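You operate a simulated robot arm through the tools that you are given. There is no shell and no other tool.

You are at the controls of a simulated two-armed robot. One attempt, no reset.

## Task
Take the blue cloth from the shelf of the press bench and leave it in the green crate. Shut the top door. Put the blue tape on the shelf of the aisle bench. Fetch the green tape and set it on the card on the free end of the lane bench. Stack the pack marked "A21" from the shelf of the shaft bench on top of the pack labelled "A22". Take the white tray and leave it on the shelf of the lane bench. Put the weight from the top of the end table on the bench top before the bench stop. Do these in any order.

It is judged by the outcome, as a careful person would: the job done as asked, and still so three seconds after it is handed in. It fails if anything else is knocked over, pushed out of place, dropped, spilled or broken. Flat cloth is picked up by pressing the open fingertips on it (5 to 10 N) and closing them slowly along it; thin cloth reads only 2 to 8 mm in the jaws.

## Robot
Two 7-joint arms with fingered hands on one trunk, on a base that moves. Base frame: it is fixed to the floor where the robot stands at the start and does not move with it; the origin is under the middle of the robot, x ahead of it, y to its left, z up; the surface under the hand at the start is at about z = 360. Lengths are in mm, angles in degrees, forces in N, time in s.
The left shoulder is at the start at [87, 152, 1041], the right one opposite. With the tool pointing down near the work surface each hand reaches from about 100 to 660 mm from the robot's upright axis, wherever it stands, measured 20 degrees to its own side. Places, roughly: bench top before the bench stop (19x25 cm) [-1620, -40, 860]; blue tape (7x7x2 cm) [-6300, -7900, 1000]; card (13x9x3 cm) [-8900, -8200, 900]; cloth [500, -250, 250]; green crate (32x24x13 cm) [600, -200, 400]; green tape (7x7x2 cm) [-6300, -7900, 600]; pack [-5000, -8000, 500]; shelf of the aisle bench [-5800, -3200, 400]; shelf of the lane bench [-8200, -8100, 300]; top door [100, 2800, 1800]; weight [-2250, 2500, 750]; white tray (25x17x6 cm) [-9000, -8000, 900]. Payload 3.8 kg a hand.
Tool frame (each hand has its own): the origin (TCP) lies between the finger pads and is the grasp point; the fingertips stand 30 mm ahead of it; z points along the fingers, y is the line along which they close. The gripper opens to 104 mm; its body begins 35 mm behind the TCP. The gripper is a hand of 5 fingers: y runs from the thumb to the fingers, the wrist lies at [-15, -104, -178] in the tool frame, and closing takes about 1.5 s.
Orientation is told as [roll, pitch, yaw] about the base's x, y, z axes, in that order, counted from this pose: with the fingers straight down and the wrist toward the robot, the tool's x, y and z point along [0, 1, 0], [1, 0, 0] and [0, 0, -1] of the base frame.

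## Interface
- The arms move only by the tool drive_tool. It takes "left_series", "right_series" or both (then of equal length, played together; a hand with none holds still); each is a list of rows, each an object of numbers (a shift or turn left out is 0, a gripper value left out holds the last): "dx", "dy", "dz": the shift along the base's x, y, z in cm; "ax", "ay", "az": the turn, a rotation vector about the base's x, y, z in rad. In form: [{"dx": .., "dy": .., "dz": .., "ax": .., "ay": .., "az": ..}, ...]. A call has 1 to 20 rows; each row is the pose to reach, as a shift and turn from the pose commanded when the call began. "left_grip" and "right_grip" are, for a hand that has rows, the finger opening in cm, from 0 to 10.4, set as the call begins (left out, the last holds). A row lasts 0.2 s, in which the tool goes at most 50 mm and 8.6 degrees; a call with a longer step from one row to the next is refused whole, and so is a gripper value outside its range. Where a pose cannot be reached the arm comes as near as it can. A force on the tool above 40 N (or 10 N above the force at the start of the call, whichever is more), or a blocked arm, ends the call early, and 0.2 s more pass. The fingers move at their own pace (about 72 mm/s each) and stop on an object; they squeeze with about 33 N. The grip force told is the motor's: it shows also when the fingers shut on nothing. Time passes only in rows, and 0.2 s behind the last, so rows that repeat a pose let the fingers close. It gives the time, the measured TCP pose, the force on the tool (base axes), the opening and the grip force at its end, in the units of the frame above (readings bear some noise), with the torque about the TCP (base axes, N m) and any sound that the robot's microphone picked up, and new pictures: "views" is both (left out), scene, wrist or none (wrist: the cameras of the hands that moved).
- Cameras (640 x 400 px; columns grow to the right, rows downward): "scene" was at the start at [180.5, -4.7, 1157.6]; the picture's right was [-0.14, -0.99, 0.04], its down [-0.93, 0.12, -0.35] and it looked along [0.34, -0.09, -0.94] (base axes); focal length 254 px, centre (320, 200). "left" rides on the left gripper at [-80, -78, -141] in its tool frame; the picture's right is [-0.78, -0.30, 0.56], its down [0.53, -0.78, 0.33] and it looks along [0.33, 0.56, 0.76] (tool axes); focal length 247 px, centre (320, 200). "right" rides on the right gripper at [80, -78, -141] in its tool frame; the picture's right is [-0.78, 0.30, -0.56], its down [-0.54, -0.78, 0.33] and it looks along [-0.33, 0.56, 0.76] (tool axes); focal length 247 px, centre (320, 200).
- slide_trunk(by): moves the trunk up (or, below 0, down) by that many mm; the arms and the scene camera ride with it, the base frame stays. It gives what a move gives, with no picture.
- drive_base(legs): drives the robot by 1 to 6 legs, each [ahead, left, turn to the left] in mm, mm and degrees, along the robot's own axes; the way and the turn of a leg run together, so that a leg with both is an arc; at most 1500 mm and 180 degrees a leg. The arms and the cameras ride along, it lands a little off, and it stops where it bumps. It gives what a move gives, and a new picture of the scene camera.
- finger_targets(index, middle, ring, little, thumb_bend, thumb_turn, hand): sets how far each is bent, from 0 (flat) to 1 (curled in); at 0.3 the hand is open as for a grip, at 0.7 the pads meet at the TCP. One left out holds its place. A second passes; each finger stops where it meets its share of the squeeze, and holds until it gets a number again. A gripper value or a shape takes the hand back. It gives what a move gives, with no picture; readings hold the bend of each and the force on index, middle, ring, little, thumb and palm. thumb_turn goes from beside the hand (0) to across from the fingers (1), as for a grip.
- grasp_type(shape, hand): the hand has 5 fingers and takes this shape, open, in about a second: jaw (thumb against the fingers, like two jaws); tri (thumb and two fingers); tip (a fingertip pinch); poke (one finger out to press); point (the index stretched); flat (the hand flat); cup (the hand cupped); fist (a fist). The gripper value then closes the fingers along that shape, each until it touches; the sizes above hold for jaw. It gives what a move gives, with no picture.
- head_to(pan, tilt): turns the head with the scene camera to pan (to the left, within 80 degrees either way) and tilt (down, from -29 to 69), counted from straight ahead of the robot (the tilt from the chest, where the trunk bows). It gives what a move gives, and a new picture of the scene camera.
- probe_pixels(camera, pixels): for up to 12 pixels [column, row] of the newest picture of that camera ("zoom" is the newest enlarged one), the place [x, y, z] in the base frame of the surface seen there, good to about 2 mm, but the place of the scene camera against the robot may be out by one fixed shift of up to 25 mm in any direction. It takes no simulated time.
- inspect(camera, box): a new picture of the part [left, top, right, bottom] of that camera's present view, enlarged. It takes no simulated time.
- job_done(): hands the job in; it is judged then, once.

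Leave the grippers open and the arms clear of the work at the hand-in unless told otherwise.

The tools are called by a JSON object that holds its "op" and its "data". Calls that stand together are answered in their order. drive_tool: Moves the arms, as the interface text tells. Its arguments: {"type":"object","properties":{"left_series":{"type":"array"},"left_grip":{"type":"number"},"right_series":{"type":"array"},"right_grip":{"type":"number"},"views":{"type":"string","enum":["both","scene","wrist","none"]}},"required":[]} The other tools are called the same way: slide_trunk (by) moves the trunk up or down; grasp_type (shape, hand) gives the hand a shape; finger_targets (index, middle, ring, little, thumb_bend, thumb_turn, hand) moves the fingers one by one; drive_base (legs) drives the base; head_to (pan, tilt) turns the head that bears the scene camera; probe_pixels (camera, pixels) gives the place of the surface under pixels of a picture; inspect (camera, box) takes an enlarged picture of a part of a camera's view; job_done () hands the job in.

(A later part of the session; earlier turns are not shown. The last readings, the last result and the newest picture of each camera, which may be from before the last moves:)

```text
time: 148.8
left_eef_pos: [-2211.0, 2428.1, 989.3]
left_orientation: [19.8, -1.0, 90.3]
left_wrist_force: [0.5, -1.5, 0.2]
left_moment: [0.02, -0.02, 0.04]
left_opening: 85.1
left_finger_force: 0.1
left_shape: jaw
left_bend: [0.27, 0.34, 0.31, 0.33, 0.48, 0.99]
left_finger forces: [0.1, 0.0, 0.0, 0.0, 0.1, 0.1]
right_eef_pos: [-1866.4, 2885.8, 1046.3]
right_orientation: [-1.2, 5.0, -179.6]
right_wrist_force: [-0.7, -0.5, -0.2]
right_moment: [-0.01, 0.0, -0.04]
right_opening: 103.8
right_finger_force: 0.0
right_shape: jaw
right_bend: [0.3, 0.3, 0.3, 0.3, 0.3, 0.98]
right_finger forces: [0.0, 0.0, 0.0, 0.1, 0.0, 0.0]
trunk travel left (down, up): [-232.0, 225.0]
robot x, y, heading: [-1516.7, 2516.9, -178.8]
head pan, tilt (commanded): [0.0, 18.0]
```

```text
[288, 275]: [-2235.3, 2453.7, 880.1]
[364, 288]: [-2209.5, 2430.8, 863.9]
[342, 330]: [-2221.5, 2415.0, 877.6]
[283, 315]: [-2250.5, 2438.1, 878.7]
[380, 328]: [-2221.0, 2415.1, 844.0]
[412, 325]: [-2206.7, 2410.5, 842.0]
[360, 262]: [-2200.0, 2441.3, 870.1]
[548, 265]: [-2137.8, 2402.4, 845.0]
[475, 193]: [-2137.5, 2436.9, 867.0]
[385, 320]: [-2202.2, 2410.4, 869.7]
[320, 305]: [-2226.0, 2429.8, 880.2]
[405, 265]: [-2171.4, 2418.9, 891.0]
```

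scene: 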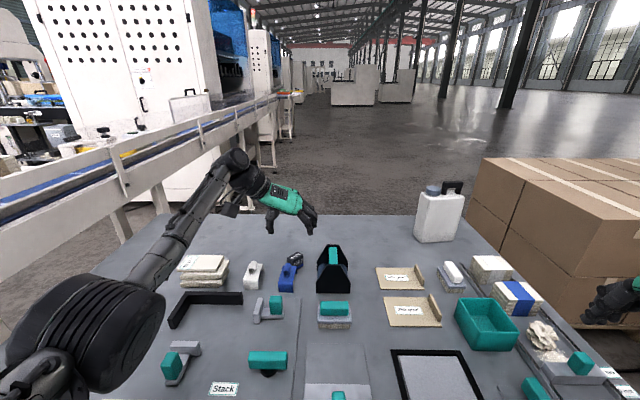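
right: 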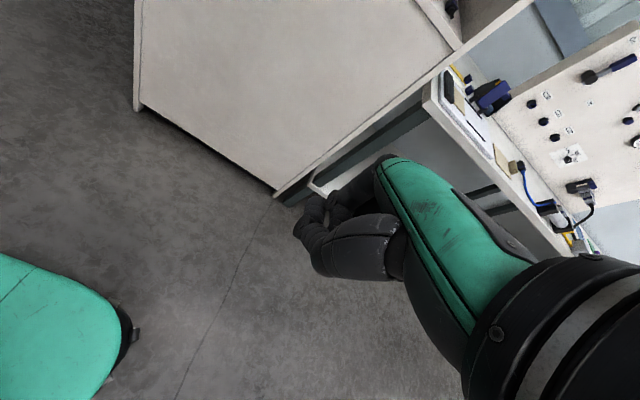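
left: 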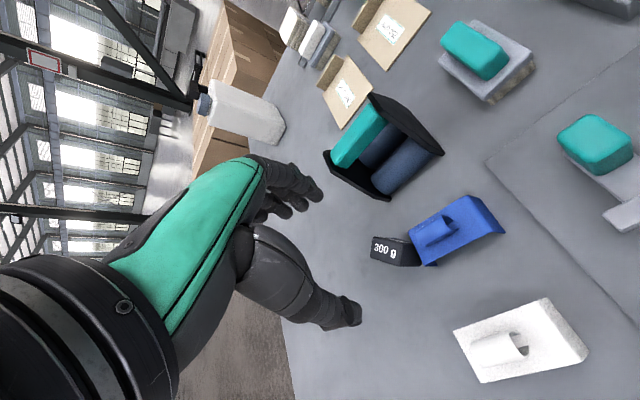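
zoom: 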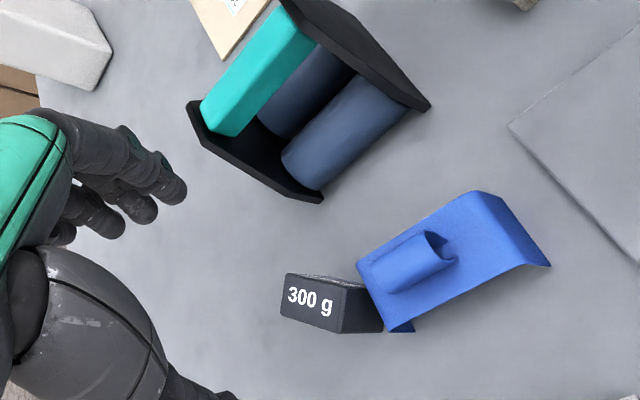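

The weight (38×22 mm on top) now lies turned, centre ≈[-2229,2435]; the stand has shifted only ~1 cm. I lower the tilted hand over it to TCP [-2224,2435,876].

{"op": "drive_tool", "data": {"left_series": [{"dx": -1.3, "dy": 0.7, "dz": -3}, {"dx": -1.3, "dy": 0.7, "dz": -6}, {"dx": -1.3, "dy": 0.7, "dz": -8}, {"dx": -1.3, "dy": 0.7, "dz": -9.5}, {"dx": -1.3, "dy": 0.7, "dz": -10.5}, {"dx": -1.3, "dy": 0.7, "dz": -11.3}], "views": "wrist"}}

{"op": "inspect", "data": {"camera": "left", "box": [240, 130, 480, 330]}}

```text
time: 150.2
left_eef_pos: [-2217.7, 2437.1, 876.5]
left_orientation: [19.9, -1.0, 90.2]
left_wrist_force: [0.4, -0.8, -1.0]
left_moment: [0.05, 0.0, 0.0]
left_opening: 85.0
left_finger_force: 0.1
left_shape: jaw
left_bend: [0.27, 0.34, 0.31, 0.33, 0.48, 0.99]
left_finger forces: [0.0, 0.0, 0.0, 0.1, 0.1, 0.1]
left hand out of reach, approached as far as the arm can: row 5, 6
right_eef_pos: [-1865.4, 2884.9, 1045.9]
right_orientation: [-1.1, 5.2, -179.6]
right_wrist_force: [-0.2, -0.3, -0.4]
right_moment: [-0.01, 0.0, 0.02]
right_opening: 103.9
right_finger_force: 0.0
right_shape: jaw
right_bend: [0.3, 0.3, 0.3, 0.3, 0.3, 0.98]
right_finger forces: [0.0, 0.0, 0.0, 0.1, 0.0, 0.0]
trunk travel left (down, up): [-232.0, 225.0]
robot x, y, heading: [-1515.4, 2520.0, -178.9]
head pan, tilt (commanded): [0.0, 18.0]
```

left: 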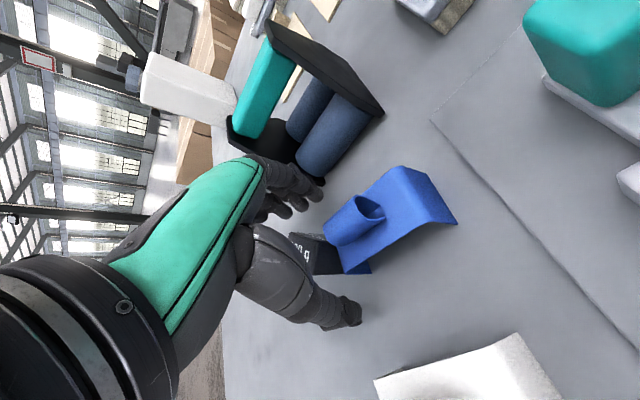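

```text
2.00 times, centred on (360, 230) of left
```

zoom: 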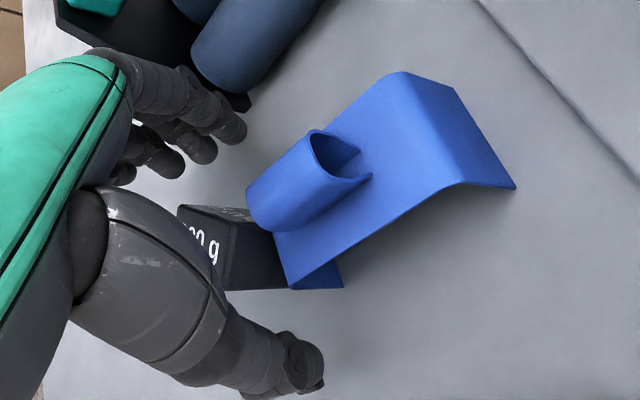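

The weight is now well between thumb and fingers. I close the hand.

{"op": "drive_tool", "data": {"left_series": [{}, {}, {}, {}, {}, {}, {}, {}, {}], "left_grip": 1.0, "views": "wrist"}}

{"op": "inspect", "data": {"camera": "left", "box": [240, 130, 480, 330]}}

```text
time: 152.2
left_eef_pos: [-2217.2, 2437.4, 876.6]
left_orientation: [19.9, -1.0, 90.2]
left_wrist_force: [-0.4, -1.5, 1.1]
left_moment: [-0.02, -0.05, -0.02]
left_opening: 24.9
left_finger_force: 33.2
left_shape: jaw
left_bend: [0.71, 0.55, 0.68, 0.66, 0.75, 1.0]
left_finger forces: [18.6, 5.3, 3.8, 0.1, 26.3, 0.0]
right_eef_pos: [-1864.7, 2884.3, 1046.2]
right_orientation: [-1.2, 5.1, -179.6]
right_wrist_force: [-0.2, 0.2, -0.4]
right_moment: [0.03, -0.01, -0.04]
right_opening: 103.8
right_finger_force: 0.0
right_shape: jaw
right_bend: [0.3, 0.3, 0.3, 0.3, 0.3, 0.98]
right_finger forces: [0.1, 0.1, 0.0, 0.1, 0.0, 0.0]
trunk travel left (down, up): [-232.0, 225.0]
robot x, y, heading: [-1515.3, 2511.6, -179.0]
head pan, tilt (commanded): [0.0, 18.0]
```

left: 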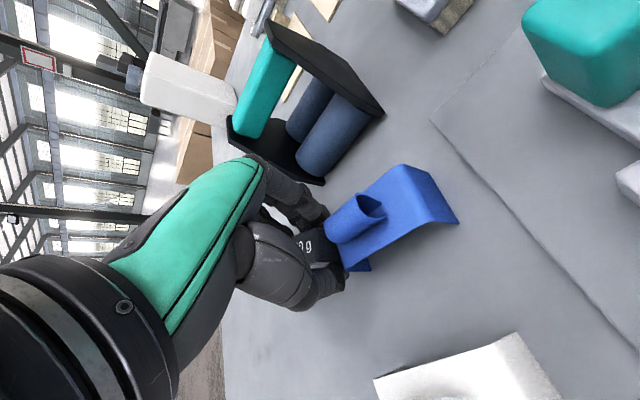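

```text
2.00 times, centred on (360, 230) of left
```

zoom: 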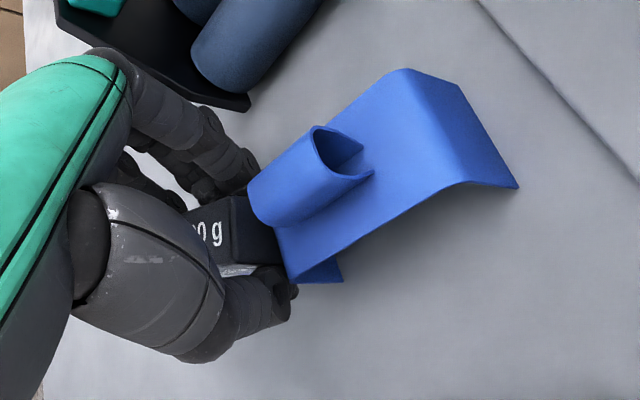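

Firm grip (25 mm opening, index 18.6 N, thumb 26 N). I lift straight up 150 mm.

{"op": "drive_tool", "data": {"left_series": [{"dz": 1.5}, {"dz": 3.5}, {"dz": 6}, {"dz": 9}, {"dz": 12}, {"dz": 15}]}}

```text
time: 153.7
left_eef_pos: [-2218.0, 2438.4, 1026.0]
left_orientation: [19.8, -1.0, 90.2]
left_wrist_force: [1.0, 0.0, -2.5]
left_moment: [0.01, -0.02, 0.02]
left_opening: 23.9
left_finger_force: 33.0
left_shape: jaw
left_bend: [0.63, 0.56, 0.68, 0.66, 0.76, 0.99]
left_finger forces: [19.5, 5.4, 2.2, 0.0, 25.5, 0.0]
right_eef_pos: [-1865.4, 2884.7, 1045.9]
right_orientation: [-1.2, 5.0, -179.6]
right_wrist_force: [0.2, -0.6, -0.3]
right_moment: [-0.01, -0.01, 0.01]
right_opening: 104.1
right_finger_force: 0.1
right_shape: jaw
right_bend: [0.3, 0.3, 0.3, 0.3, 0.3, 0.98]
right_finger forces: [0.1, 0.1, 0.1, 0.0, 0.1, 0.0]
trunk travel left (down, up): [-232.0, 225.0]
robot x, y, heading: [-1518.6, 2515.0, -178.9]
head pan, tilt (commanded): [0.0, 18.0]
```

scene: 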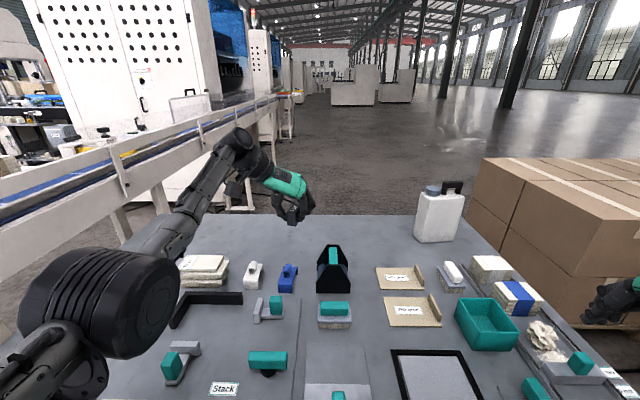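
left: 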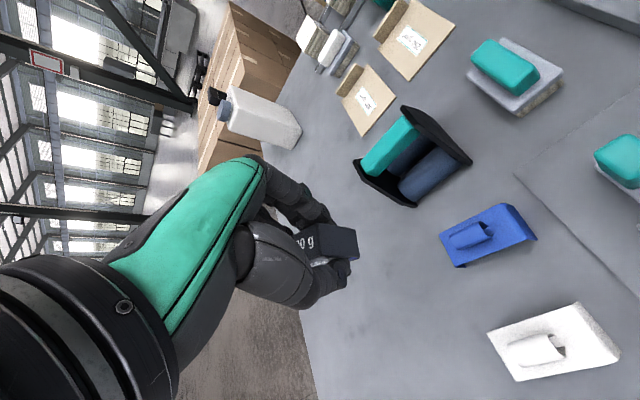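

The weight is in the left hand. I back the base out 450 mm, then draw the left arm in.

{"op": "drive_base", "data": {"legs": [[-450, 0, 0]]}}

{"op": "drive_tool", "data": {"left_series": [{"dx": 4, "dy": -1, "dz": 1}, {"dx": 8, "dy": -2, "dz": 2}, {"dx": 12, "dy": -3, "dz": 3}, {"dx": 16, "dy": -4, "dz": 4}, {"dx": 20, "dy": -5, "dz": 5}, {"dx": 24, "dy": -6, "dz": 6}], "views": "scene"}}

```text
time: 156.4
left_eef_pos: [-1770.7, 2448.1, 1026.7]
left_orientation: [19.8, -0.9, 90.0]
left_wrist_force: [0.6, 0.2, -2.8]
left_moment: [0.02, 0.01, -0.02]
left_opening: 24.1
left_finger_force: 33.2
left_shape: jaw
left_bend: [0.63, 0.56, 0.68, 0.66, 0.76, 0.99]
left_finger forces: [19.6, 5.5, 2.4, 0.1, 25.4, 0.0]
right_eef_pos: [-1418.7, 2893.9, 1046.5]
right_orientation: [-1.2, 5.2, -179.8]
right_wrist_force: [0.4, 0.3, 0.0]
right_moment: [0.01, 0.0, -0.01]
right_opening: 103.9
right_finger_force: 0.0
right_shape: jaw
right_bend: [0.3, 0.3, 0.3, 0.3, 0.3, 0.98]
right_finger forces: [0.0, 0.1, 0.0, 0.1, 0.0, 0.1]
trunk travel left (down, up): [-232.0, 225.0]
robot x, y, heading: [-1066.8, 2521.4, -179.2]
head pan, tilt (commanded): [0.0, 18.0]
```

scene: 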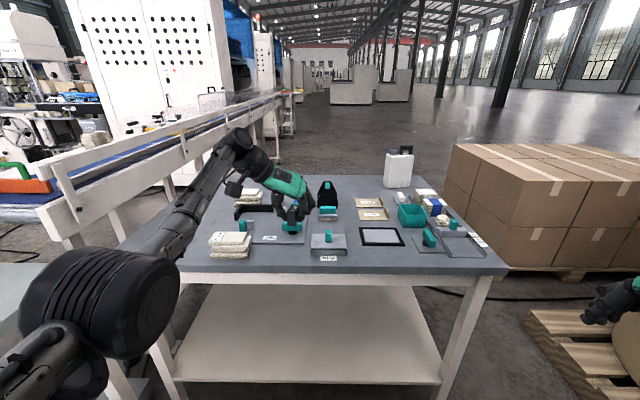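

```text
time: 157.8
left_eef_pos: [-1531.7, 2388.9, 1088.0]
left_orientation: [19.9, -0.9, 90.0]
left_wrist_force: [0.7, 0.5, -3.1]
left_moment: [0.01, -0.03, -0.02]
left_opening: 23.8
left_finger_force: 33.4
left_shape: jaw
left_bend: [0.63, 0.56, 0.71, 0.66, 0.76, 0.99]
left_finger forces: [19.8, 5.3, 2.5, 0.0, 25.5, 0.1]
right_eef_pos: [-1416.6, 2893.1, 1046.4]
right_orientation: [-1.2, 5.1, -179.7]
right_wrist_force: [0.2, -0.1, 0.4]
right_moment: [-0.02, -0.02, 0.0]
right_opening: 104.3
right_finger_force: 0.0
right_shape: jaw
right_bend: [0.3, 0.3, 0.3, 0.3, 0.3, 0.98]
right_finger forces: [0.1, 0.1, 0.1, 0.1, 0.1, 0.0]
trunk travel left (down, up): [-232.0, 225.0]
robot x, y, heading: [-1071.4, 2524.6, -179.1]
head pan, tilt (commanded): [0.0, 18.0]
```

scene: 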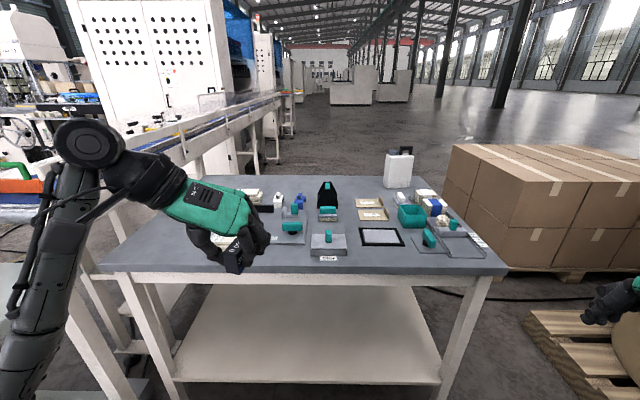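

I reverse into the aisle (x≈-440) and turn left to face down the aisle (-y).

{"op": "drive_base", "data": {"legs": [[-620, 60, 0], [0, 0, 89]]}}

{"op": "head_to", "data": {"pan": -45, "tilt": 15}}

```text
time: 165.1
left_eef_pos: [-307.0, 2014.5, 1085.9]
left_orientation: [19.9, -1.0, 179.7]
left_wrist_force: [-0.8, -0.3, -2.7]
left_moment: [0.04, 0.03, 0.01]
left_opening: 23.5
left_finger_force: 32.9
left_shape: jaw
left_bend: [0.63, 0.56, 0.71, 0.66, 0.76, 0.99]
left_finger forces: [19.7, 5.3, 2.5, 0.0, 25.3, 0.1]
right_eef_pos: [-813.1, 2134.3, 1047.2]
right_orientation: [-1.3, 5.3, -90.1]
right_wrist_force: [-0.9, -0.8, 0.6]
right_moment: [0.03, 0.02, -0.04]
right_opening: 104.1
right_finger_force: 0.1
right_shape: jaw
right_bend: [0.3, 0.3, 0.3, 0.3, 0.3, 0.98]
right_finger forces: [0.0, 0.1, 0.0, 0.1, 0.0, 0.1]
trunk travel left (down, up): [-232.0, 225.0]
robot x, y, heading: [-440.3, 2479.2, -89.4]
head pan, tilt (commanded): [0.0, 18.0]
```

scene: 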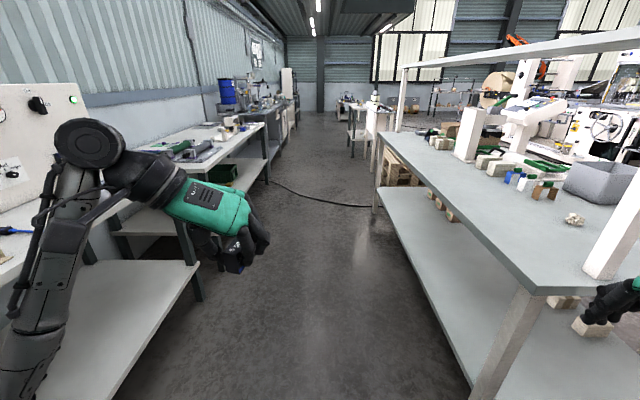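

```text
time: 166.2
left_eef_pos: [-307.4, 2015.7, 1087.0]
left_orientation: [19.9, -1.0, 179.7]
left_wrist_force: [1.6, 0.8, -2.3]
left_moment: [0.07, 0.0, 0.01]
left_opening: 23.5
left_finger_force: 32.9
left_shape: jaw
left_bend: [0.63, 0.56, 0.71, 0.66, 0.76, 0.99]
left_finger forces: [19.8, 5.2, 2.5, 0.0, 25.3, 0.1]
right_eef_pos: [-812.3, 2133.8, 1046.7]
right_orientation: [-1.2, 5.2, -90.2]
right_wrist_force: [0.3, -0.3, -0.3]
right_moment: [-0.01, 0.03, -0.01]
right_opening: 104.3
right_finger_force: 0.1
right_shape: jaw
right_bend: [0.3, 0.3, 0.3, 0.3, 0.3, 0.98]
right_finger forces: [0.0, 0.0, 0.1, 0.0, 0.1, 0.0]
trunk travel left (down, up): [-232.0, 225.0]
robot x, y, heading: [-441.9, 2482.0, -89.5]
head pan, tilt (commanded): [-45.0, 15.0]
```

scene: 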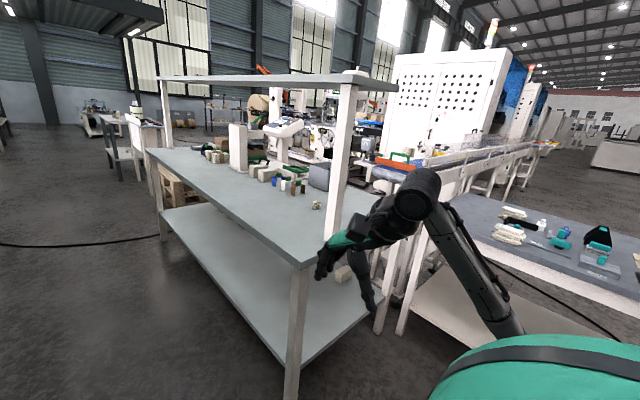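

The right arm sticks out toward the bench. I check its elbow position and draw it inward before driving down the aisle.

{"op": "probe_pixels", "data": {"camera": "scene", "pixels": [[400, 200], [430, 185], [480, 280], [300, 262], [296, 350], [270, 245], [160, 200], [345, 240], [205, 215], [155, 150], [170, 255]]}}

{"op": "drive_tool", "data": {"right_series": [{"dx": 4, "dz": -2}, {"dx": 8, "dz": -4}, {"dx": 11, "dz": -6}, {"dx": 13, "dz": -8}], "views": "scene"}}

```text
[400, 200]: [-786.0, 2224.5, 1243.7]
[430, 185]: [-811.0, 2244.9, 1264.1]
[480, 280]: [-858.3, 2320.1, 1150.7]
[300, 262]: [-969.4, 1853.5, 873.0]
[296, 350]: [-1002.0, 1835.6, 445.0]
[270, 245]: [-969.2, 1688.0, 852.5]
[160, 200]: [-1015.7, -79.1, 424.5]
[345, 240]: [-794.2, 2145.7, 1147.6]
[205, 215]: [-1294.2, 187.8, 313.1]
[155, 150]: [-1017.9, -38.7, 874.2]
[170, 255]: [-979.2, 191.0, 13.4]
```

```text
time: 167.2
left_eef_pos: [-307.3, 2014.2, 1086.2]
left_orientation: [19.8, -1.1, 179.6]
left_wrist_force: [-1.3, 0.2, -3.1]
left_moment: [0.01, 0.03, 0.01]
left_opening: 23.4
left_finger_force: 32.9
left_shape: jaw
left_bend: [0.63, 0.56, 0.71, 0.66, 0.76, 0.99]
left_finger forces: [19.7, 5.2, 2.5, 0.0, 25.5, 0.0]
right_eef_pos: [-689.4, 2094.0, 964.5]
right_orientation: [-1.1, 5.3, -90.2]
right_wrist_force: [0.6, 0.0, 0.0]
right_moment: [-0.01, 0.01, 0.0]
right_opening: 104.3
right_finger_force: 0.1
right_shape: jaw
right_bend: [0.3, 0.3, 0.3, 0.3, 0.3, 0.98]
right_finger forces: [0.1, 0.0, 0.0, 0.0, 0.0, 0.1]
right hand out of reach, approached as far as the arm can: row 1, 2, 3, 4
trunk travel left (down, up): [-232.0, 225.0]
robot x, y, heading: [-441.0, 2480.3, -89.6]
head pan, tilt (commanded): [-45.0, 15.0]
```

scene: 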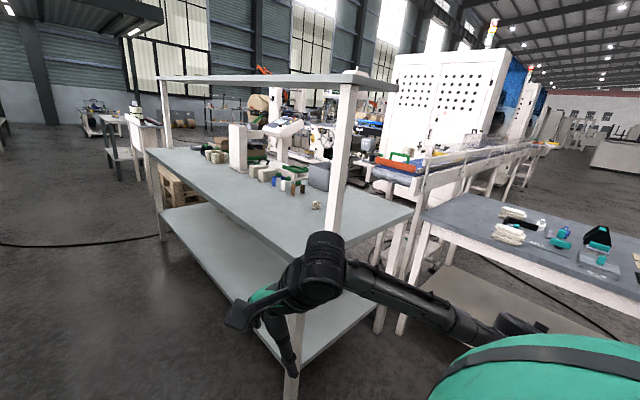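

I zoom in on the far end of that bench to find the bench stop near [-1620,-40].

{"op": "inspect", "data": {"camera": "scene", "box": [90, 90, 330, 240]}}

{"op": "probe_pixels", "data": {"camera": "zoom", "pixels": [[180, 165], [320, 150], [345, 200], [390, 220], [400, 165], [420, 205], [130, 200], [60, 110], [120, 80], [300, 180], [560, 270], [200, 280]]}}

```text
2.67 times, centred on (210, 165) of scene
```

zoom: 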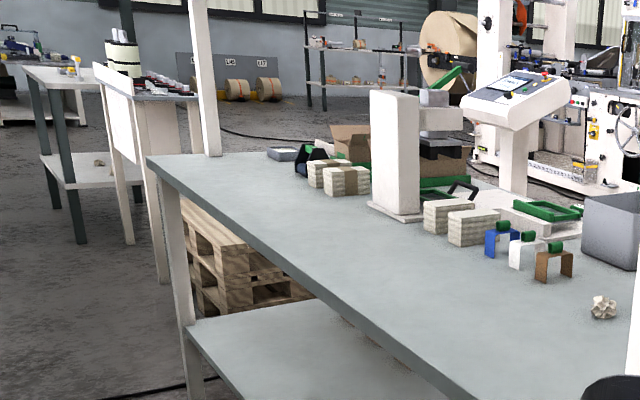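

```text
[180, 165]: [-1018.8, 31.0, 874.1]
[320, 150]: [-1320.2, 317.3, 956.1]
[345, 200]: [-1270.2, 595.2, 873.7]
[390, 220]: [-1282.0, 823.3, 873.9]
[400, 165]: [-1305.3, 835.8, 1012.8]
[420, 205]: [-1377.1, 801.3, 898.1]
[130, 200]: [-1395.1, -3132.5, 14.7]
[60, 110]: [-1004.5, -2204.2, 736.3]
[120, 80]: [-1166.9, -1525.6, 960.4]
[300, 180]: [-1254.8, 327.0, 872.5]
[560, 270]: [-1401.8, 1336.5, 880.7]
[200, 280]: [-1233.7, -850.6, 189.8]
```

I drive down the aisle to y≈-100 and look right toward the bench end.

{"op": "drive_base", "data": {"legs": [[1350, 0, 0], [1250, 0, 0]]}}

{"op": "head_to", "data": {"pan": -75, "tilt": 20}}

```text
time: 179.8
left_eef_pos: [-252.2, -578.7, 1086.1]
left_orientation: [19.8, -1.0, -179.4]
left_wrist_force: [-1.2, 0.3, -3.2]
left_moment: [0.03, 0.01, -0.04]
left_opening: 23.7
left_finger_force: 32.7
left_shape: jaw
left_bend: [0.63, 0.56, 0.71, 0.66, 0.76, 0.99]
left_finger forces: [19.9, 5.3, 2.5, 0.0, 25.4, 0.0]
right_eef_pos: [-635.4, -506.6, 965.3]
right_orientation: [-1.0, 5.2, -89.1]
right_wrist_force: [0.0, 0.1, 0.7]
right_moment: [-0.03, 0.02, 0.01]
right_opening: 104.0
right_finger_force: 0.1
right_shape: jaw
right_bend: [0.3, 0.3, 0.3, 0.3, 0.3, 0.98]
right_finger forces: [0.0, 0.0, 0.1, 0.0, 0.0, 0.0]
trunk travel left (down, up): [-232.0, 225.0]
robot x, y, heading: [-391.4, -111.8, -88.5]
head pan, tilt (commanded): [-45.0, 15.0]
```

scene: 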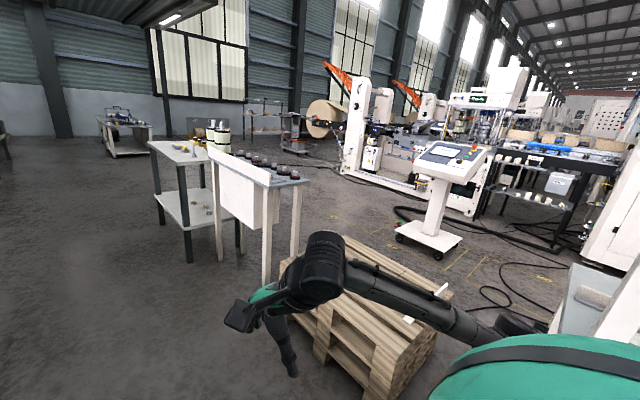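

```text
time: 180.8
left_eef_pos: [-253.2, -580.2, 1087.0]
left_orientation: [19.9, -1.1, -179.4]
left_wrist_force: [0.3, -0.6, -3.6]
left_moment: [0.05, -0.02, -0.01]
left_opening: 23.1
left_finger_force: 32.5
left_shape: jaw
left_bend: [0.63, 0.56, 0.71, 0.66, 0.76, 0.99]
left_finger forces: [19.8, 5.5, 2.5, 0.0, 25.3, 0.0]
right_eef_pos: [-634.8, -506.0, 966.0]
right_orientation: [-1.2, 5.2, -89.2]
right_wrist_force: [0.3, -0.3, -1.3]
right_moment: [-0.03, -0.03, 0.01]
right_opening: 104.1
right_finger_force: 0.1
right_shape: jaw
right_bend: [0.3, 0.3, 0.3, 0.3, 0.3, 0.98]
right_finger forces: [0.0, 0.0, 0.0, 0.0, 0.0, 0.0]
trunk travel left (down, up): [-232.0, 225.0]
robot x, y, heading: [-390.7, -115.0, -88.5]
head pan, tilt (commanded): [-75.0, 20.0]
```

scene: 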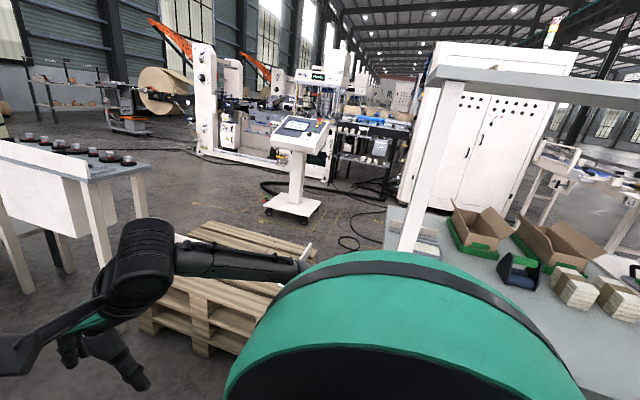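

I see the end of the bench at right, with something flat behind the post (415,240). I zoom there.

{"op": "inspect", "data": {"camera": "scene", "box": [360, 170, 520, 270]}}

{"op": "probe_pixels", "data": {"camera": "scene", "pixels": [[390, 225], [388, 255], [440, 240], [420, 235], [480, 215], [410, 210], [460, 230], [500, 260], [240, 260], [180, 300], [310, 245], [150, 330]]}}

```text
4.00 times, centred on (440, 220) of scene
```

zoom: 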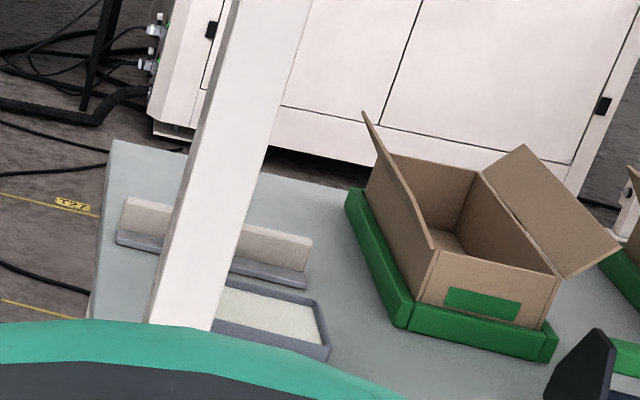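

```text
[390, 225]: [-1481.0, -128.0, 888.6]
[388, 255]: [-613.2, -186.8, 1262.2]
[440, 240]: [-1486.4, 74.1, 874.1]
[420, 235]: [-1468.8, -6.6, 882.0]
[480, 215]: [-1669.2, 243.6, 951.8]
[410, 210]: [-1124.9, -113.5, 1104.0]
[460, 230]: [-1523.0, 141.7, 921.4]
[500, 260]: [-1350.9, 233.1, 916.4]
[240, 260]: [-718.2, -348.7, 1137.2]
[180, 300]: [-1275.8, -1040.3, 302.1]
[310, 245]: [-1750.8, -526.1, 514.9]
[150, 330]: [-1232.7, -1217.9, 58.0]
```

I probe the bar (probably the bench stop), the tray next to it and the free area around.

{"op": "probe_pixels", "data": {"camera": "zoom", "pixels": [[130, 215], [300, 245], [300, 280], [125, 240], [150, 170], [290, 200], [330, 185], [115, 145], [270, 310], [320, 345], [325, 310], [100, 300]]}}

```text
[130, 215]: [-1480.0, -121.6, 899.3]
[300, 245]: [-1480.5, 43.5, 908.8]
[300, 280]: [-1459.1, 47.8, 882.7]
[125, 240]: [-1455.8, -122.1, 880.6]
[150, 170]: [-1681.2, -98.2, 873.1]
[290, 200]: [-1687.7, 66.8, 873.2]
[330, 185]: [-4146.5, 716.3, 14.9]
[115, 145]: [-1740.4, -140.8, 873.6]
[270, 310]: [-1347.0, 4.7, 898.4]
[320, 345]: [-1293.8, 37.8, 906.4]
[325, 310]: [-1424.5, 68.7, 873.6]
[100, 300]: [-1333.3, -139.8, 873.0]
```

The bar at x≈-1455…-1490, y -122…48 is the bench stop; the free top "before" it lies on its far side (x -1495…-1740). That side must be reached from the west. I drive on down the aisle and look for a way round.

{"op": "drive_base", "data": {"legs": [[1400, 0, -1]]}}

{"op": "head_to", "data": {"pan": -60, "tilt": 15}}

```text
time: 187.8
left_eef_pos: [-241.7, -1986.5, 1087.7]
left_orientation: [19.8, -1.0, 179.4]
left_wrist_force: [-1.0, 0.6, -2.9]
left_moment: [0.05, -0.02, 0.01]
left_opening: 23.3
left_finger_force: 33.1
left_shape: jaw
left_bend: [0.63, 0.56, 0.71, 0.66, 0.76, 0.99]
left_finger forces: [19.9, 5.4, 2.5, 0.0, 25.4, 0.0]
right_eef_pos: [-621.1, -1905.3, 965.7]
right_orientation: [-1.1, 5.3, -90.4]
right_wrist_force: [0.1, 0.0, -0.4]
right_moment: [-0.01, 0.0, 0.0]
right_opening: 103.7
right_finger_force: 0.1
right_shape: jaw
right_bend: [0.3, 0.3, 0.3, 0.3, 0.3, 0.98]
right_finger forces: [0.0, 0.0, 0.0, 0.0, 0.1, 0.1]
trunk travel left (down, up): [-232.0, 225.0]
robot x, y, heading: [-372.9, -1522.2, -89.7]
head pan, tilt (commanded): [-75.0, 20.0]
```

scene: 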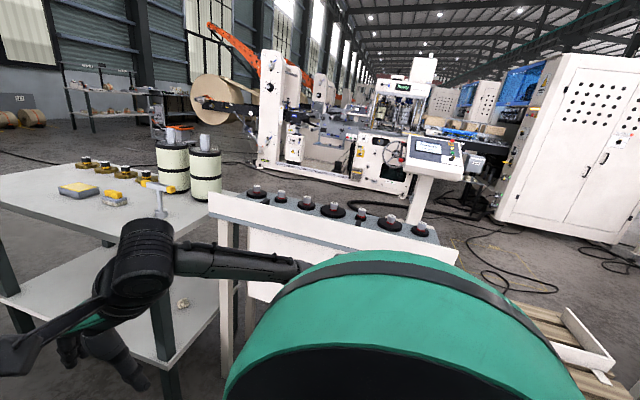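

```text
time: 188.5
left_eef_pos: [-240.7, -1985.6, 1086.2]
left_orientation: [19.8, -1.0, 179.4]
left_wrist_force: [-0.7, -0.4, -3.0]
left_moment: [0.04, 0.01, 0.02]
left_opening: 23.4
left_finger_force: 32.7
left_shape: jaw
left_bend: [0.63, 0.56, 0.71, 0.66, 0.76, 0.99]
left_finger forces: [20.0, 5.4, 2.5, 0.0, 25.4, 0.0]
right_eef_pos: [-622.5, -1906.3, 965.4]
right_orientation: [-1.1, 5.2, -90.4]
right_wrist_force: [0.2, -0.7, -0.5]
right_moment: [0.0, 0.01, 0.01]
right_opening: 103.8
right_finger_force: 0.0
right_shape: jaw
right_bend: [0.3, 0.3, 0.3, 0.3, 0.3, 0.98]
right_finger forces: [0.0, 0.0, 0.0, 0.1, 0.1, 0.0]
trunk travel left (down, up): [-232.0, 225.0]
robot x, y, heading: [-370.9, -1518.4, -89.8]
head pan, tilt (commanded): [-60.0, 15.0]
```

scene: 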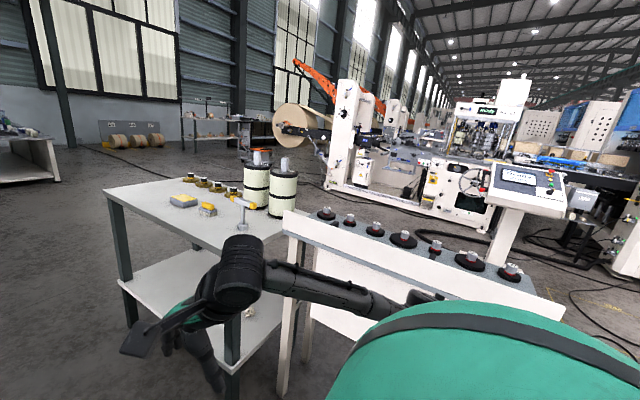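

Two more tables follow; beyond them the floor is open. I drive to y≈-3250 and turn right to face west.

{"op": "drive_base", "data": {"legs": [[1450, 0, 0], [280, 0, 0], [0, 0, -90]]}}

{"op": "head_to", "data": {"pan": 0, "tilt": 15}}

```text
time: 201.1
left_eef_pos: [-816.5, -3401.0, 1086.7]
left_orientation: [19.8, -0.9, 90.9]
left_wrist_force: [0.4, 0.4, -3.2]
left_moment: [-0.02, 0.02, -0.01]
left_opening: 23.2
left_finger_force: 32.6
left_shape: jaw
left_bend: [0.63, 0.56, 0.71, 0.66, 0.76, 0.99]
left_finger forces: [19.8, 5.4, 2.4, 0.1, 25.2, 0.0]
right_eef_pos: [-746.5, -3017.1, 966.2]
right_orientation: [-1.1, 5.2, -178.9]
right_wrist_force: [-1.0, 0.0, -0.5]
right_moment: [-0.01, -0.01, 0.02]
right_opening: 103.9
right_finger_force: 0.0
right_shape: jaw
right_bend: [0.3, 0.3, 0.3, 0.3, 0.3, 0.98]
right_finger forces: [0.1, 0.1, 0.1, 0.1, 0.1, 0.0]
trunk travel left (down, up): [-232.0, 225.0]
robot x, y, heading: [-354.4, -3255.6, -178.1]
head pan, tilt (commanded): [-60.0, 15.0]
```

scene: 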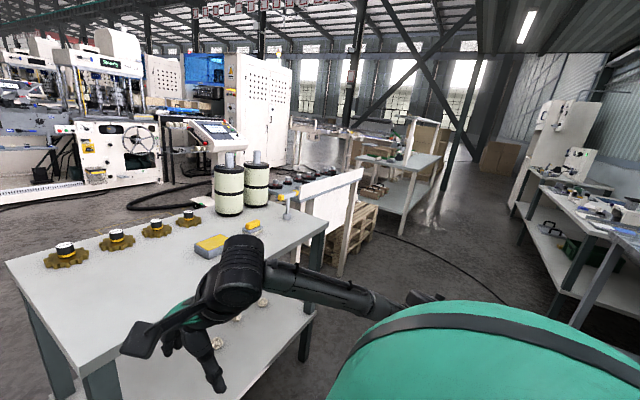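

```text
time: 202.4
left_eef_pos: [-817.7, -3400.5, 1086.4]
left_orientation: [19.7, -1.0, 90.9]
left_wrist_force: [0.3, 0.1, -3.3]
left_moment: [-0.01, -0.02, 0.03]
left_opening: 23.2
left_finger_force: 32.9
left_shape: jaw
left_bend: [0.63, 0.56, 0.71, 0.66, 0.76, 0.99]
left_finger forces: [19.9, 5.3, 2.5, 0.0, 25.3, 0.0]
right_eef_pos: [-747.4, -3017.7, 965.7]
right_orientation: [-1.0, 5.2, -178.9]
right_wrist_force: [0.2, -0.3, 0.9]
right_moment: [-0.02, -0.01, 0.01]
right_opening: 103.9
right_finger_force: 0.0
right_shape: jaw
right_bend: [0.3, 0.3, 0.3, 0.3, 0.3, 0.98]
right_finger forces: [0.0, 0.1, 0.1, 0.0, 0.0, 0.1]
trunk travel left (down, up): [-232.0, 225.0]
robot x, y, heading: [-356.1, -3257.9, -178.2]
head pan, tilt (commanded): [0.0, 15.0]
```

scene: 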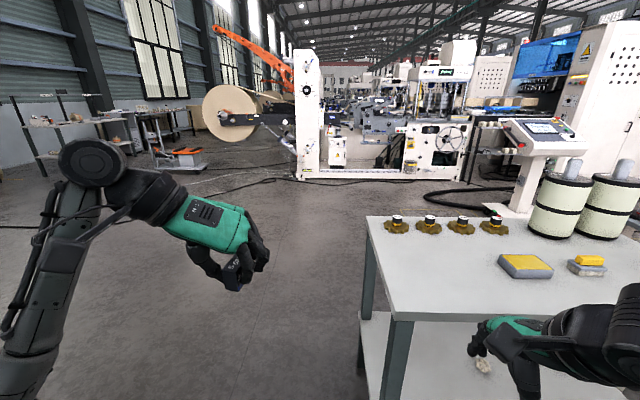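

I probe the table corner and the floor ahead.

{"op": "probe_pixels", "data": {"camera": "scene", "pixels": [[370, 220], [395, 310], [380, 390], [360, 345], [300, 200], [420, 195], [250, 250], [480, 190], [310, 178], [460, 205], [200, 180], [330, 300]]}}

```text
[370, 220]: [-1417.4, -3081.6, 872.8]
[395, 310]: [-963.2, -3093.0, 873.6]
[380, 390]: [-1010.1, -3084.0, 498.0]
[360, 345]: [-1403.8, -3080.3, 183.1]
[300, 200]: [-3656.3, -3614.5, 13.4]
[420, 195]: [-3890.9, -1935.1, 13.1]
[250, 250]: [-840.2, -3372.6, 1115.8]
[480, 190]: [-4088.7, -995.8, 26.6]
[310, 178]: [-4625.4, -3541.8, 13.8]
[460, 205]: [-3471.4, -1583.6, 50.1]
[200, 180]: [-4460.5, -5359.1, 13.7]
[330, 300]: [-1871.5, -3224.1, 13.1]
```

The table's south edge is at y≈-3090. I sidestep left to y≈-3600, drive west to x≈-2150, and turn right to look north along the other side of the benches.

{"op": "drive_base", "data": {"legs": [[0, 350, -2], [1000, 0, 0], [800, 0, 0], [0, 0, -90]]}}

{"op": "head_to", "data": {"pan": 0, "tilt": 18}}

```text
time: 217.2
left_eef_pos: [-2274.5, -3125.4, 1086.2]
left_orientation: [19.8, -1.1, -1.9]
left_wrist_force: [-0.1, -0.1, -4.2]
left_moment: [-0.06, 0.02, 0.01]
left_opening: 22.8
left_finger_force: 33.1
left_shape: jaw
left_bend: [0.63, 0.56, 0.71, 0.66, 0.77, 0.99]
left_finger forces: [19.9, 5.3, 2.5, 0.0, 25.3, 0.1]
right_eef_pos: [-1896.3, -3213.1, 964.8]
right_orientation: [-1.1, 5.2, 88.3]
right_wrist_force: [0.2, 0.3, -0.4]
right_moment: [0.0, -0.03, 0.01]
right_opening: 104.0
right_finger_force: 0.0
right_shape: jaw
right_bend: [0.3, 0.3, 0.3, 0.3, 0.3, 0.98]
right_finger forces: [0.0, 0.0, 0.0, 0.0, 0.0, 0.1]
trunk travel left (down, up): [-232.0, 225.0]
robot x, y, heading: [-2154.9, -3595.0, 88.9]
head pan, tilt (commanded): [0.0, 15.0]
```

scene: 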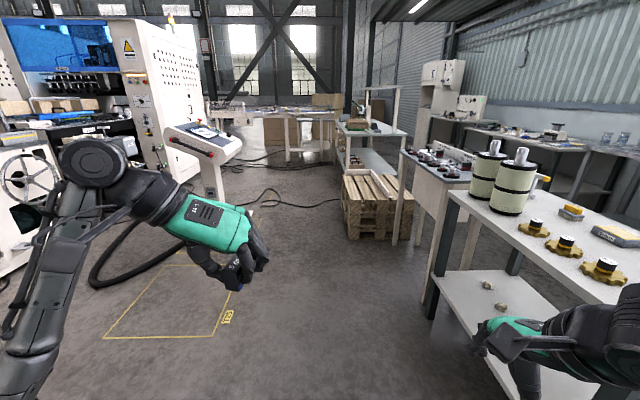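

```text
time: 217.9
left_eef_pos: [-2274.5, -3126.3, 1086.3]
left_orientation: [19.8, -1.0, -1.8]
left_wrist_force: [0.0, 0.7, -3.3]
left_moment: [-0.04, 0.0, 0.0]
left_opening: 23.0
left_finger_force: 32.9
left_shape: jaw
left_bend: [0.63, 0.56, 0.71, 0.66, 0.77, 0.99]
left_finger forces: [20.0, 5.4, 2.5, 0.0, 25.3, 0.1]
right_eef_pos: [-1896.0, -3215.3, 965.2]
right_orientation: [-1.1, 5.2, 88.3]
right_wrist_force: [-0.1, -0.7, 0.4]
right_moment: [0.0, 0.0, -0.01]
right_opening: 104.2
right_finger_force: 0.3
right_shape: jaw
right_bend: [0.3, 0.3, 0.3, 0.3, 0.3, 0.98]
right_finger forces: [0.1, 0.0, 0.1, 0.0, 0.0, 0.0]
trunk travel left (down, up): [-232.0, 225.0]
robot x, y, heading: [-2153.0, -3592.0, 89.1]
head pan, tilt (commanded): [0.0, 18.0]
```

scene: 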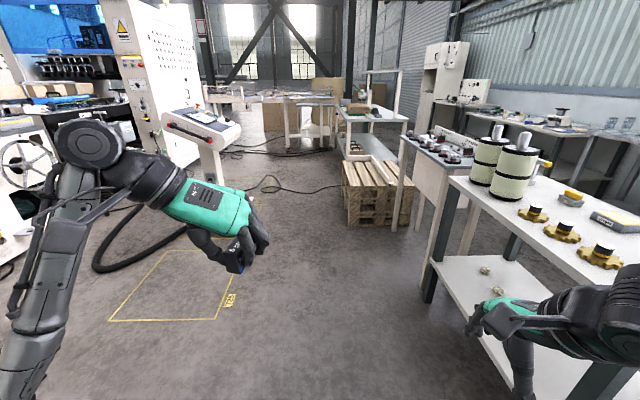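

There is a passage to the north between the control stand and the pallet, with a thin cable on the floor. I probe it.

{"op": "probe_pixels", "data": {"camera": "scene", "pixels": [[346, 222], [344, 165], [215, 225], [240, 145], [275, 188], [300, 192], [340, 118], [345, 150], [300, 150], [320, 180], [270, 155], [300, 260]]}}

{"op": "inspect", "data": {"camera": "scene", "box": [200, 60, 440, 210]}}

```text
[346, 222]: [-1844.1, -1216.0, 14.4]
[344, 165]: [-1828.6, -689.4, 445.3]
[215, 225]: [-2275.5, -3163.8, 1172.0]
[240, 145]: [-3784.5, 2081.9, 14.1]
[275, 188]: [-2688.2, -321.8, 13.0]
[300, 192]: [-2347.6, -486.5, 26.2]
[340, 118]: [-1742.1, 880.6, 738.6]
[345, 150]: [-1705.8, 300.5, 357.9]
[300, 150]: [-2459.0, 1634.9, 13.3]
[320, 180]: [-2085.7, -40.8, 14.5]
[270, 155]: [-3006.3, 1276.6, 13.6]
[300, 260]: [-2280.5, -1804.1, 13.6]
```

```text
2.67 times, centred on (320, 135) of scene
```

zoom: 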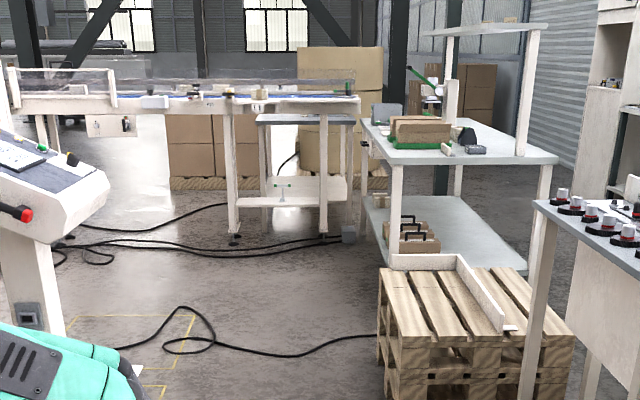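

I probe the control stand's nearest parts before driving north.

{"op": "probe_pixels", "data": {"camera": "scene", "pixels": [[235, 132], [215, 150], [200, 120], [208, 165], [130, 190], [150, 220], [100, 265]]}}

```text
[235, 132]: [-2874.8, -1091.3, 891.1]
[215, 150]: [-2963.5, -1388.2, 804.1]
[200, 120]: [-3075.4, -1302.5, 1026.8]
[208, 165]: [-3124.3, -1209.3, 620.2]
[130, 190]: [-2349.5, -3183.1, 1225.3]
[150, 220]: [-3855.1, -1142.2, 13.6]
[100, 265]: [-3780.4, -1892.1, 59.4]
```

The corridor is ~1 m wide (stand at x≤-2875, pallet at x≥-1844). I drive north to about [-2240,-60] and turn right to face the bench end from its west side.

{"op": "drive_base", "data": {"legs": [[1200, 80, 1], [1200, 0, 0], [1130, 0, 0], [0, 0, -90]]}}

{"op": "head_to", "data": {"pan": 0, "tilt": 35}}

```text
time: 239.0
left_eef_pos: [-1887.7, 103.8, 1086.8]
left_orientation: [19.7, -1.0, -88.6]
left_wrist_force: [0.4, -0.1, -2.6]
left_moment: [0.0, 0.05, -0.03]
left_opening: 22.7
left_finger_force: 32.6
left_shape: jaw
left_bend: [0.63, 0.56, 0.71, 0.66, 0.77, 0.99]
left_finger forces: [20.0, 5.3, 2.5, 0.0, 25.3, 0.1]
right_eef_pos: [-1954.8, -279.6, 964.6]
right_orientation: [-1.1, 5.2, 1.7]
right_wrist_force: [-0.4, 0.5, 0.1]
right_moment: [0.0, 0.04, 0.0]
right_opening: 104.2
right_finger_force: 0.0
right_shape: jaw
right_bend: [0.3, 0.3, 0.3, 0.3, 0.3, 0.98]
right_finger forces: [0.0, 0.1, 0.1, 0.0, 0.1, 0.0]
trunk travel left (down, up): [-232.0, 225.0]
robot x, y, heading: [-2351.5, -45.8, 2.4]
head pan, tilt (commanded): [0.0, 18.0]
```

scene: 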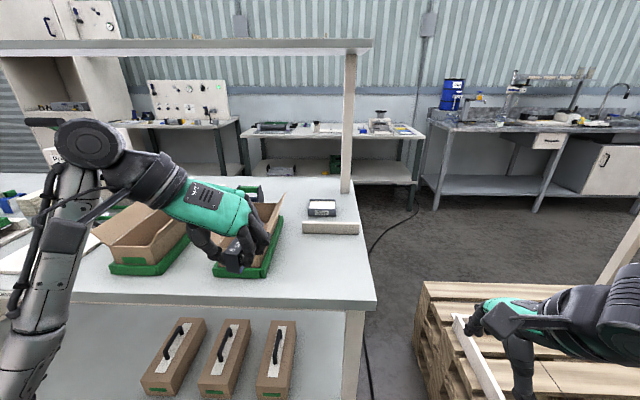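

```text
time: 239.8
left_eef_pos: [-1888.0, 103.8, 1086.7]
left_orientation: [19.8, -0.9, -88.7]
left_wrist_force: [0.5, -0.3, -3.5]
left_moment: [-0.01, 0.06, 0.02]
left_opening: 23.1
left_finger_force: 32.9
left_shape: jaw
left_bend: [0.63, 0.56, 0.71, 0.66, 0.77, 0.99]
left_finger forces: [19.8, 5.4, 2.5, 0.0, 25.2, 0.1]
right_eef_pos: [-1955.1, -280.0, 965.5]
right_orientation: [-1.1, 5.1, 1.7]
right_wrist_force: [-0.1, 0.7, 0.1]
right_moment: [0.01, 0.01, 0.0]
right_opening: 104.0
right_finger_force: 0.1
right_shape: jaw
right_bend: [0.3, 0.3, 0.3, 0.3, 0.3, 0.98]
right_finger forces: [0.1, 0.0, 0.0, 0.0, 0.0, 0.1]
trunk travel left (down, up): [-232.0, 225.0]
robot x, y, heading: [-2350.0, -44.0, 2.3]
head pan, tilt (commanded): [0.0, 35.0]
```

scene: 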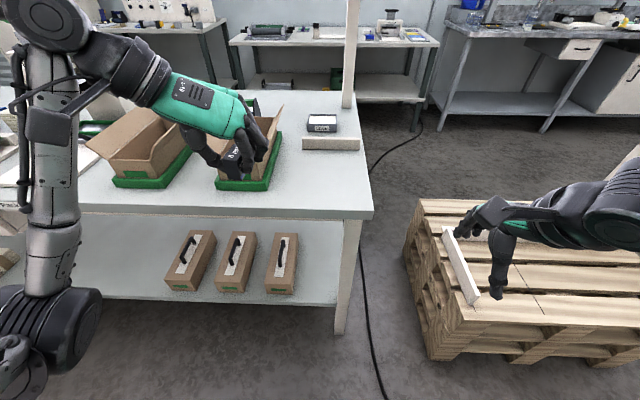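

I see the bench stop bar (332,142) and the free top before it. I probe the area and the box to the left.

{"op": "probe_pixels", "data": {"camera": "scene", "pixels": [[330, 180], [306, 147], [357, 147], [306, 138], [278, 112], [272, 160], [262, 188], [370, 212], [300, 212], [215, 185], [345, 60], [318, 118]]}}

```text
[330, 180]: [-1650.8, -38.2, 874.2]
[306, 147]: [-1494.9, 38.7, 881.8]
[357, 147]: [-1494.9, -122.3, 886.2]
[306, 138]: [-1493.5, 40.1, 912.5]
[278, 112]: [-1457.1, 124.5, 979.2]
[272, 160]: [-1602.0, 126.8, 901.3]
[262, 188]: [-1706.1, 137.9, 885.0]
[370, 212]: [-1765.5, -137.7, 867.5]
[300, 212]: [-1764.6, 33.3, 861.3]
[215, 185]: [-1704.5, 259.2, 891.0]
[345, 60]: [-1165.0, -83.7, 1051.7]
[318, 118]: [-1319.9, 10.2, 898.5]
```

I check the left elbow before shifting the base.

{"op": "probe_pixels", "data": {"camera": "scene", "pixels": [[45, 310], [90, 300], [55, 250], [60, 130], [140, 70], [100, 120]]}}

{"op": "inspect", "data": {"camera": "left", "box": [200, 100, 520, 300]}}

```text
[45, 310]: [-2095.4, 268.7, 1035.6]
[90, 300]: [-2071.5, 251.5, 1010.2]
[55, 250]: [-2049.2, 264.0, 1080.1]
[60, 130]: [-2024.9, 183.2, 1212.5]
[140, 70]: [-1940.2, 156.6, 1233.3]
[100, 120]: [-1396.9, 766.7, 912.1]
```

```text
2.00 times, centred on (360, 200) of left
```

zoom: 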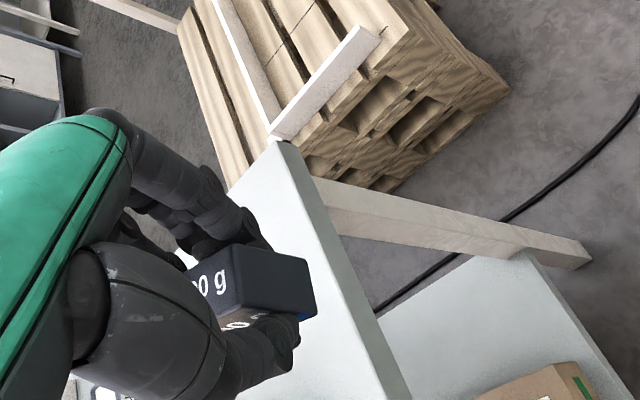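

The elbow is high (z≈1035). I zoom in on the weight in the hand to check how it hangs.

{"op": "inspect", "data": {"camera": "left", "box": [270, 200, 390, 290]}}

{"op": "drive_base", "data": {"legs": [[0, -125, -2.3], [262, 0, 0]]}}

```text
4.44 times, centred on (330, 245) of left
```

zoom: 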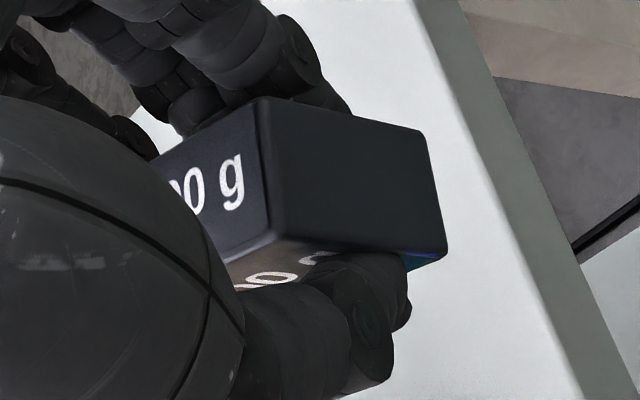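

```text
time: 242.5
left_eef_pos: [-1626.1, -38.8, 1086.5]
left_orientation: [19.8, -1.0, -90.5]
left_wrist_force: [-0.3, -1.1, -2.7]
left_moment: [0.0, 0.03, 0.02]
left_opening: 22.8
left_finger_force: 32.2
left_shape: jaw
left_bend: [0.63, 0.56, 0.71, 0.66, 0.77, 0.99]
left_finger forces: [19.8, 5.2, 2.6, 0.0, 25.3, 0.0]
right_eef_pos: [-1707.2, -419.4, 964.4]
right_orientation: [-1.1, 5.3, -0.4]
right_wrist_force: [0.7, -1.1, 0.1]
right_moment: [-0.02, -0.01, -0.01]
right_opening: 104.0
right_finger_force: 0.0
right_shape: jaw
right_bend: [0.3, 0.3, 0.3, 0.3, 0.3, 0.98]
right_finger forces: [0.1, 0.1, 0.0, 0.0, 0.0, 0.0]
trunk travel left (down, up): [-232.0, 225.0]
robot x, y, heading: [-2092.9, -173.8, 0.5]
head pan, tilt (commanded): [0.0, 35.0]
```

scene: 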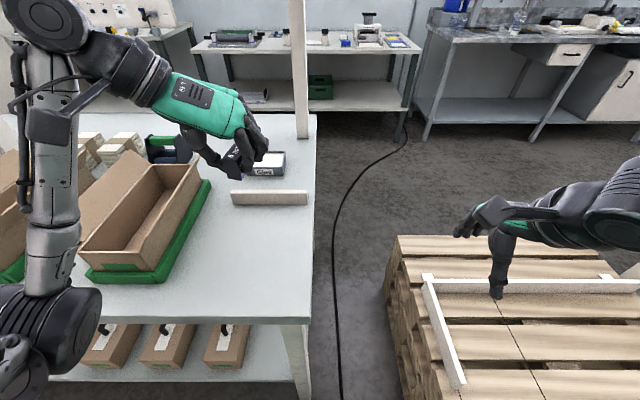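

The hand is over the target. I look through the wrist camera to measure the bench top height below the weight.

{"op": "inspect", "data": {"camera": "left", "box": [200, 100, 640, 375]}}

```text
1.45 times, centred on (420, 238) of left
```

zoom: 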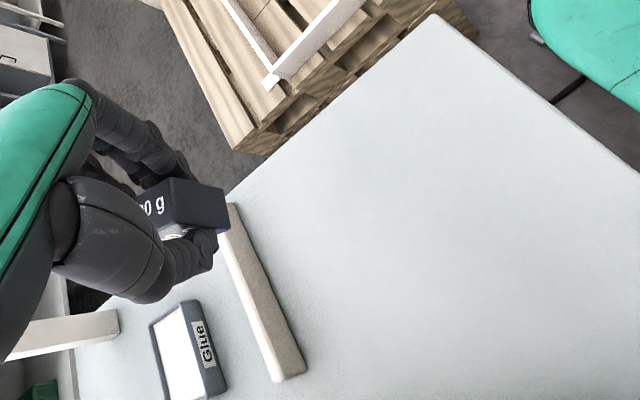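

{"op": "probe_pixels", "data": {"camera": "zoom", "pixels": [[300, 200], [350, 300], [430, 30], [450, 250], [285, 375], [240, 215], [230, 225], [195, 185], [225, 195], [175, 215], [636, 175]]}}

```text
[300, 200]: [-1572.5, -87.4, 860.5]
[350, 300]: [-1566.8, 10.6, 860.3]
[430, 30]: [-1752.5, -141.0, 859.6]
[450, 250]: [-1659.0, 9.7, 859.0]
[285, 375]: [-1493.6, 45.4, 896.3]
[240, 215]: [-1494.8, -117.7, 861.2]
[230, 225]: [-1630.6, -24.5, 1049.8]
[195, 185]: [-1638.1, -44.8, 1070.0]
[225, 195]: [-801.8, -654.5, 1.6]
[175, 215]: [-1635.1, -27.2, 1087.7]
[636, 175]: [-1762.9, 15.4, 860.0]
```

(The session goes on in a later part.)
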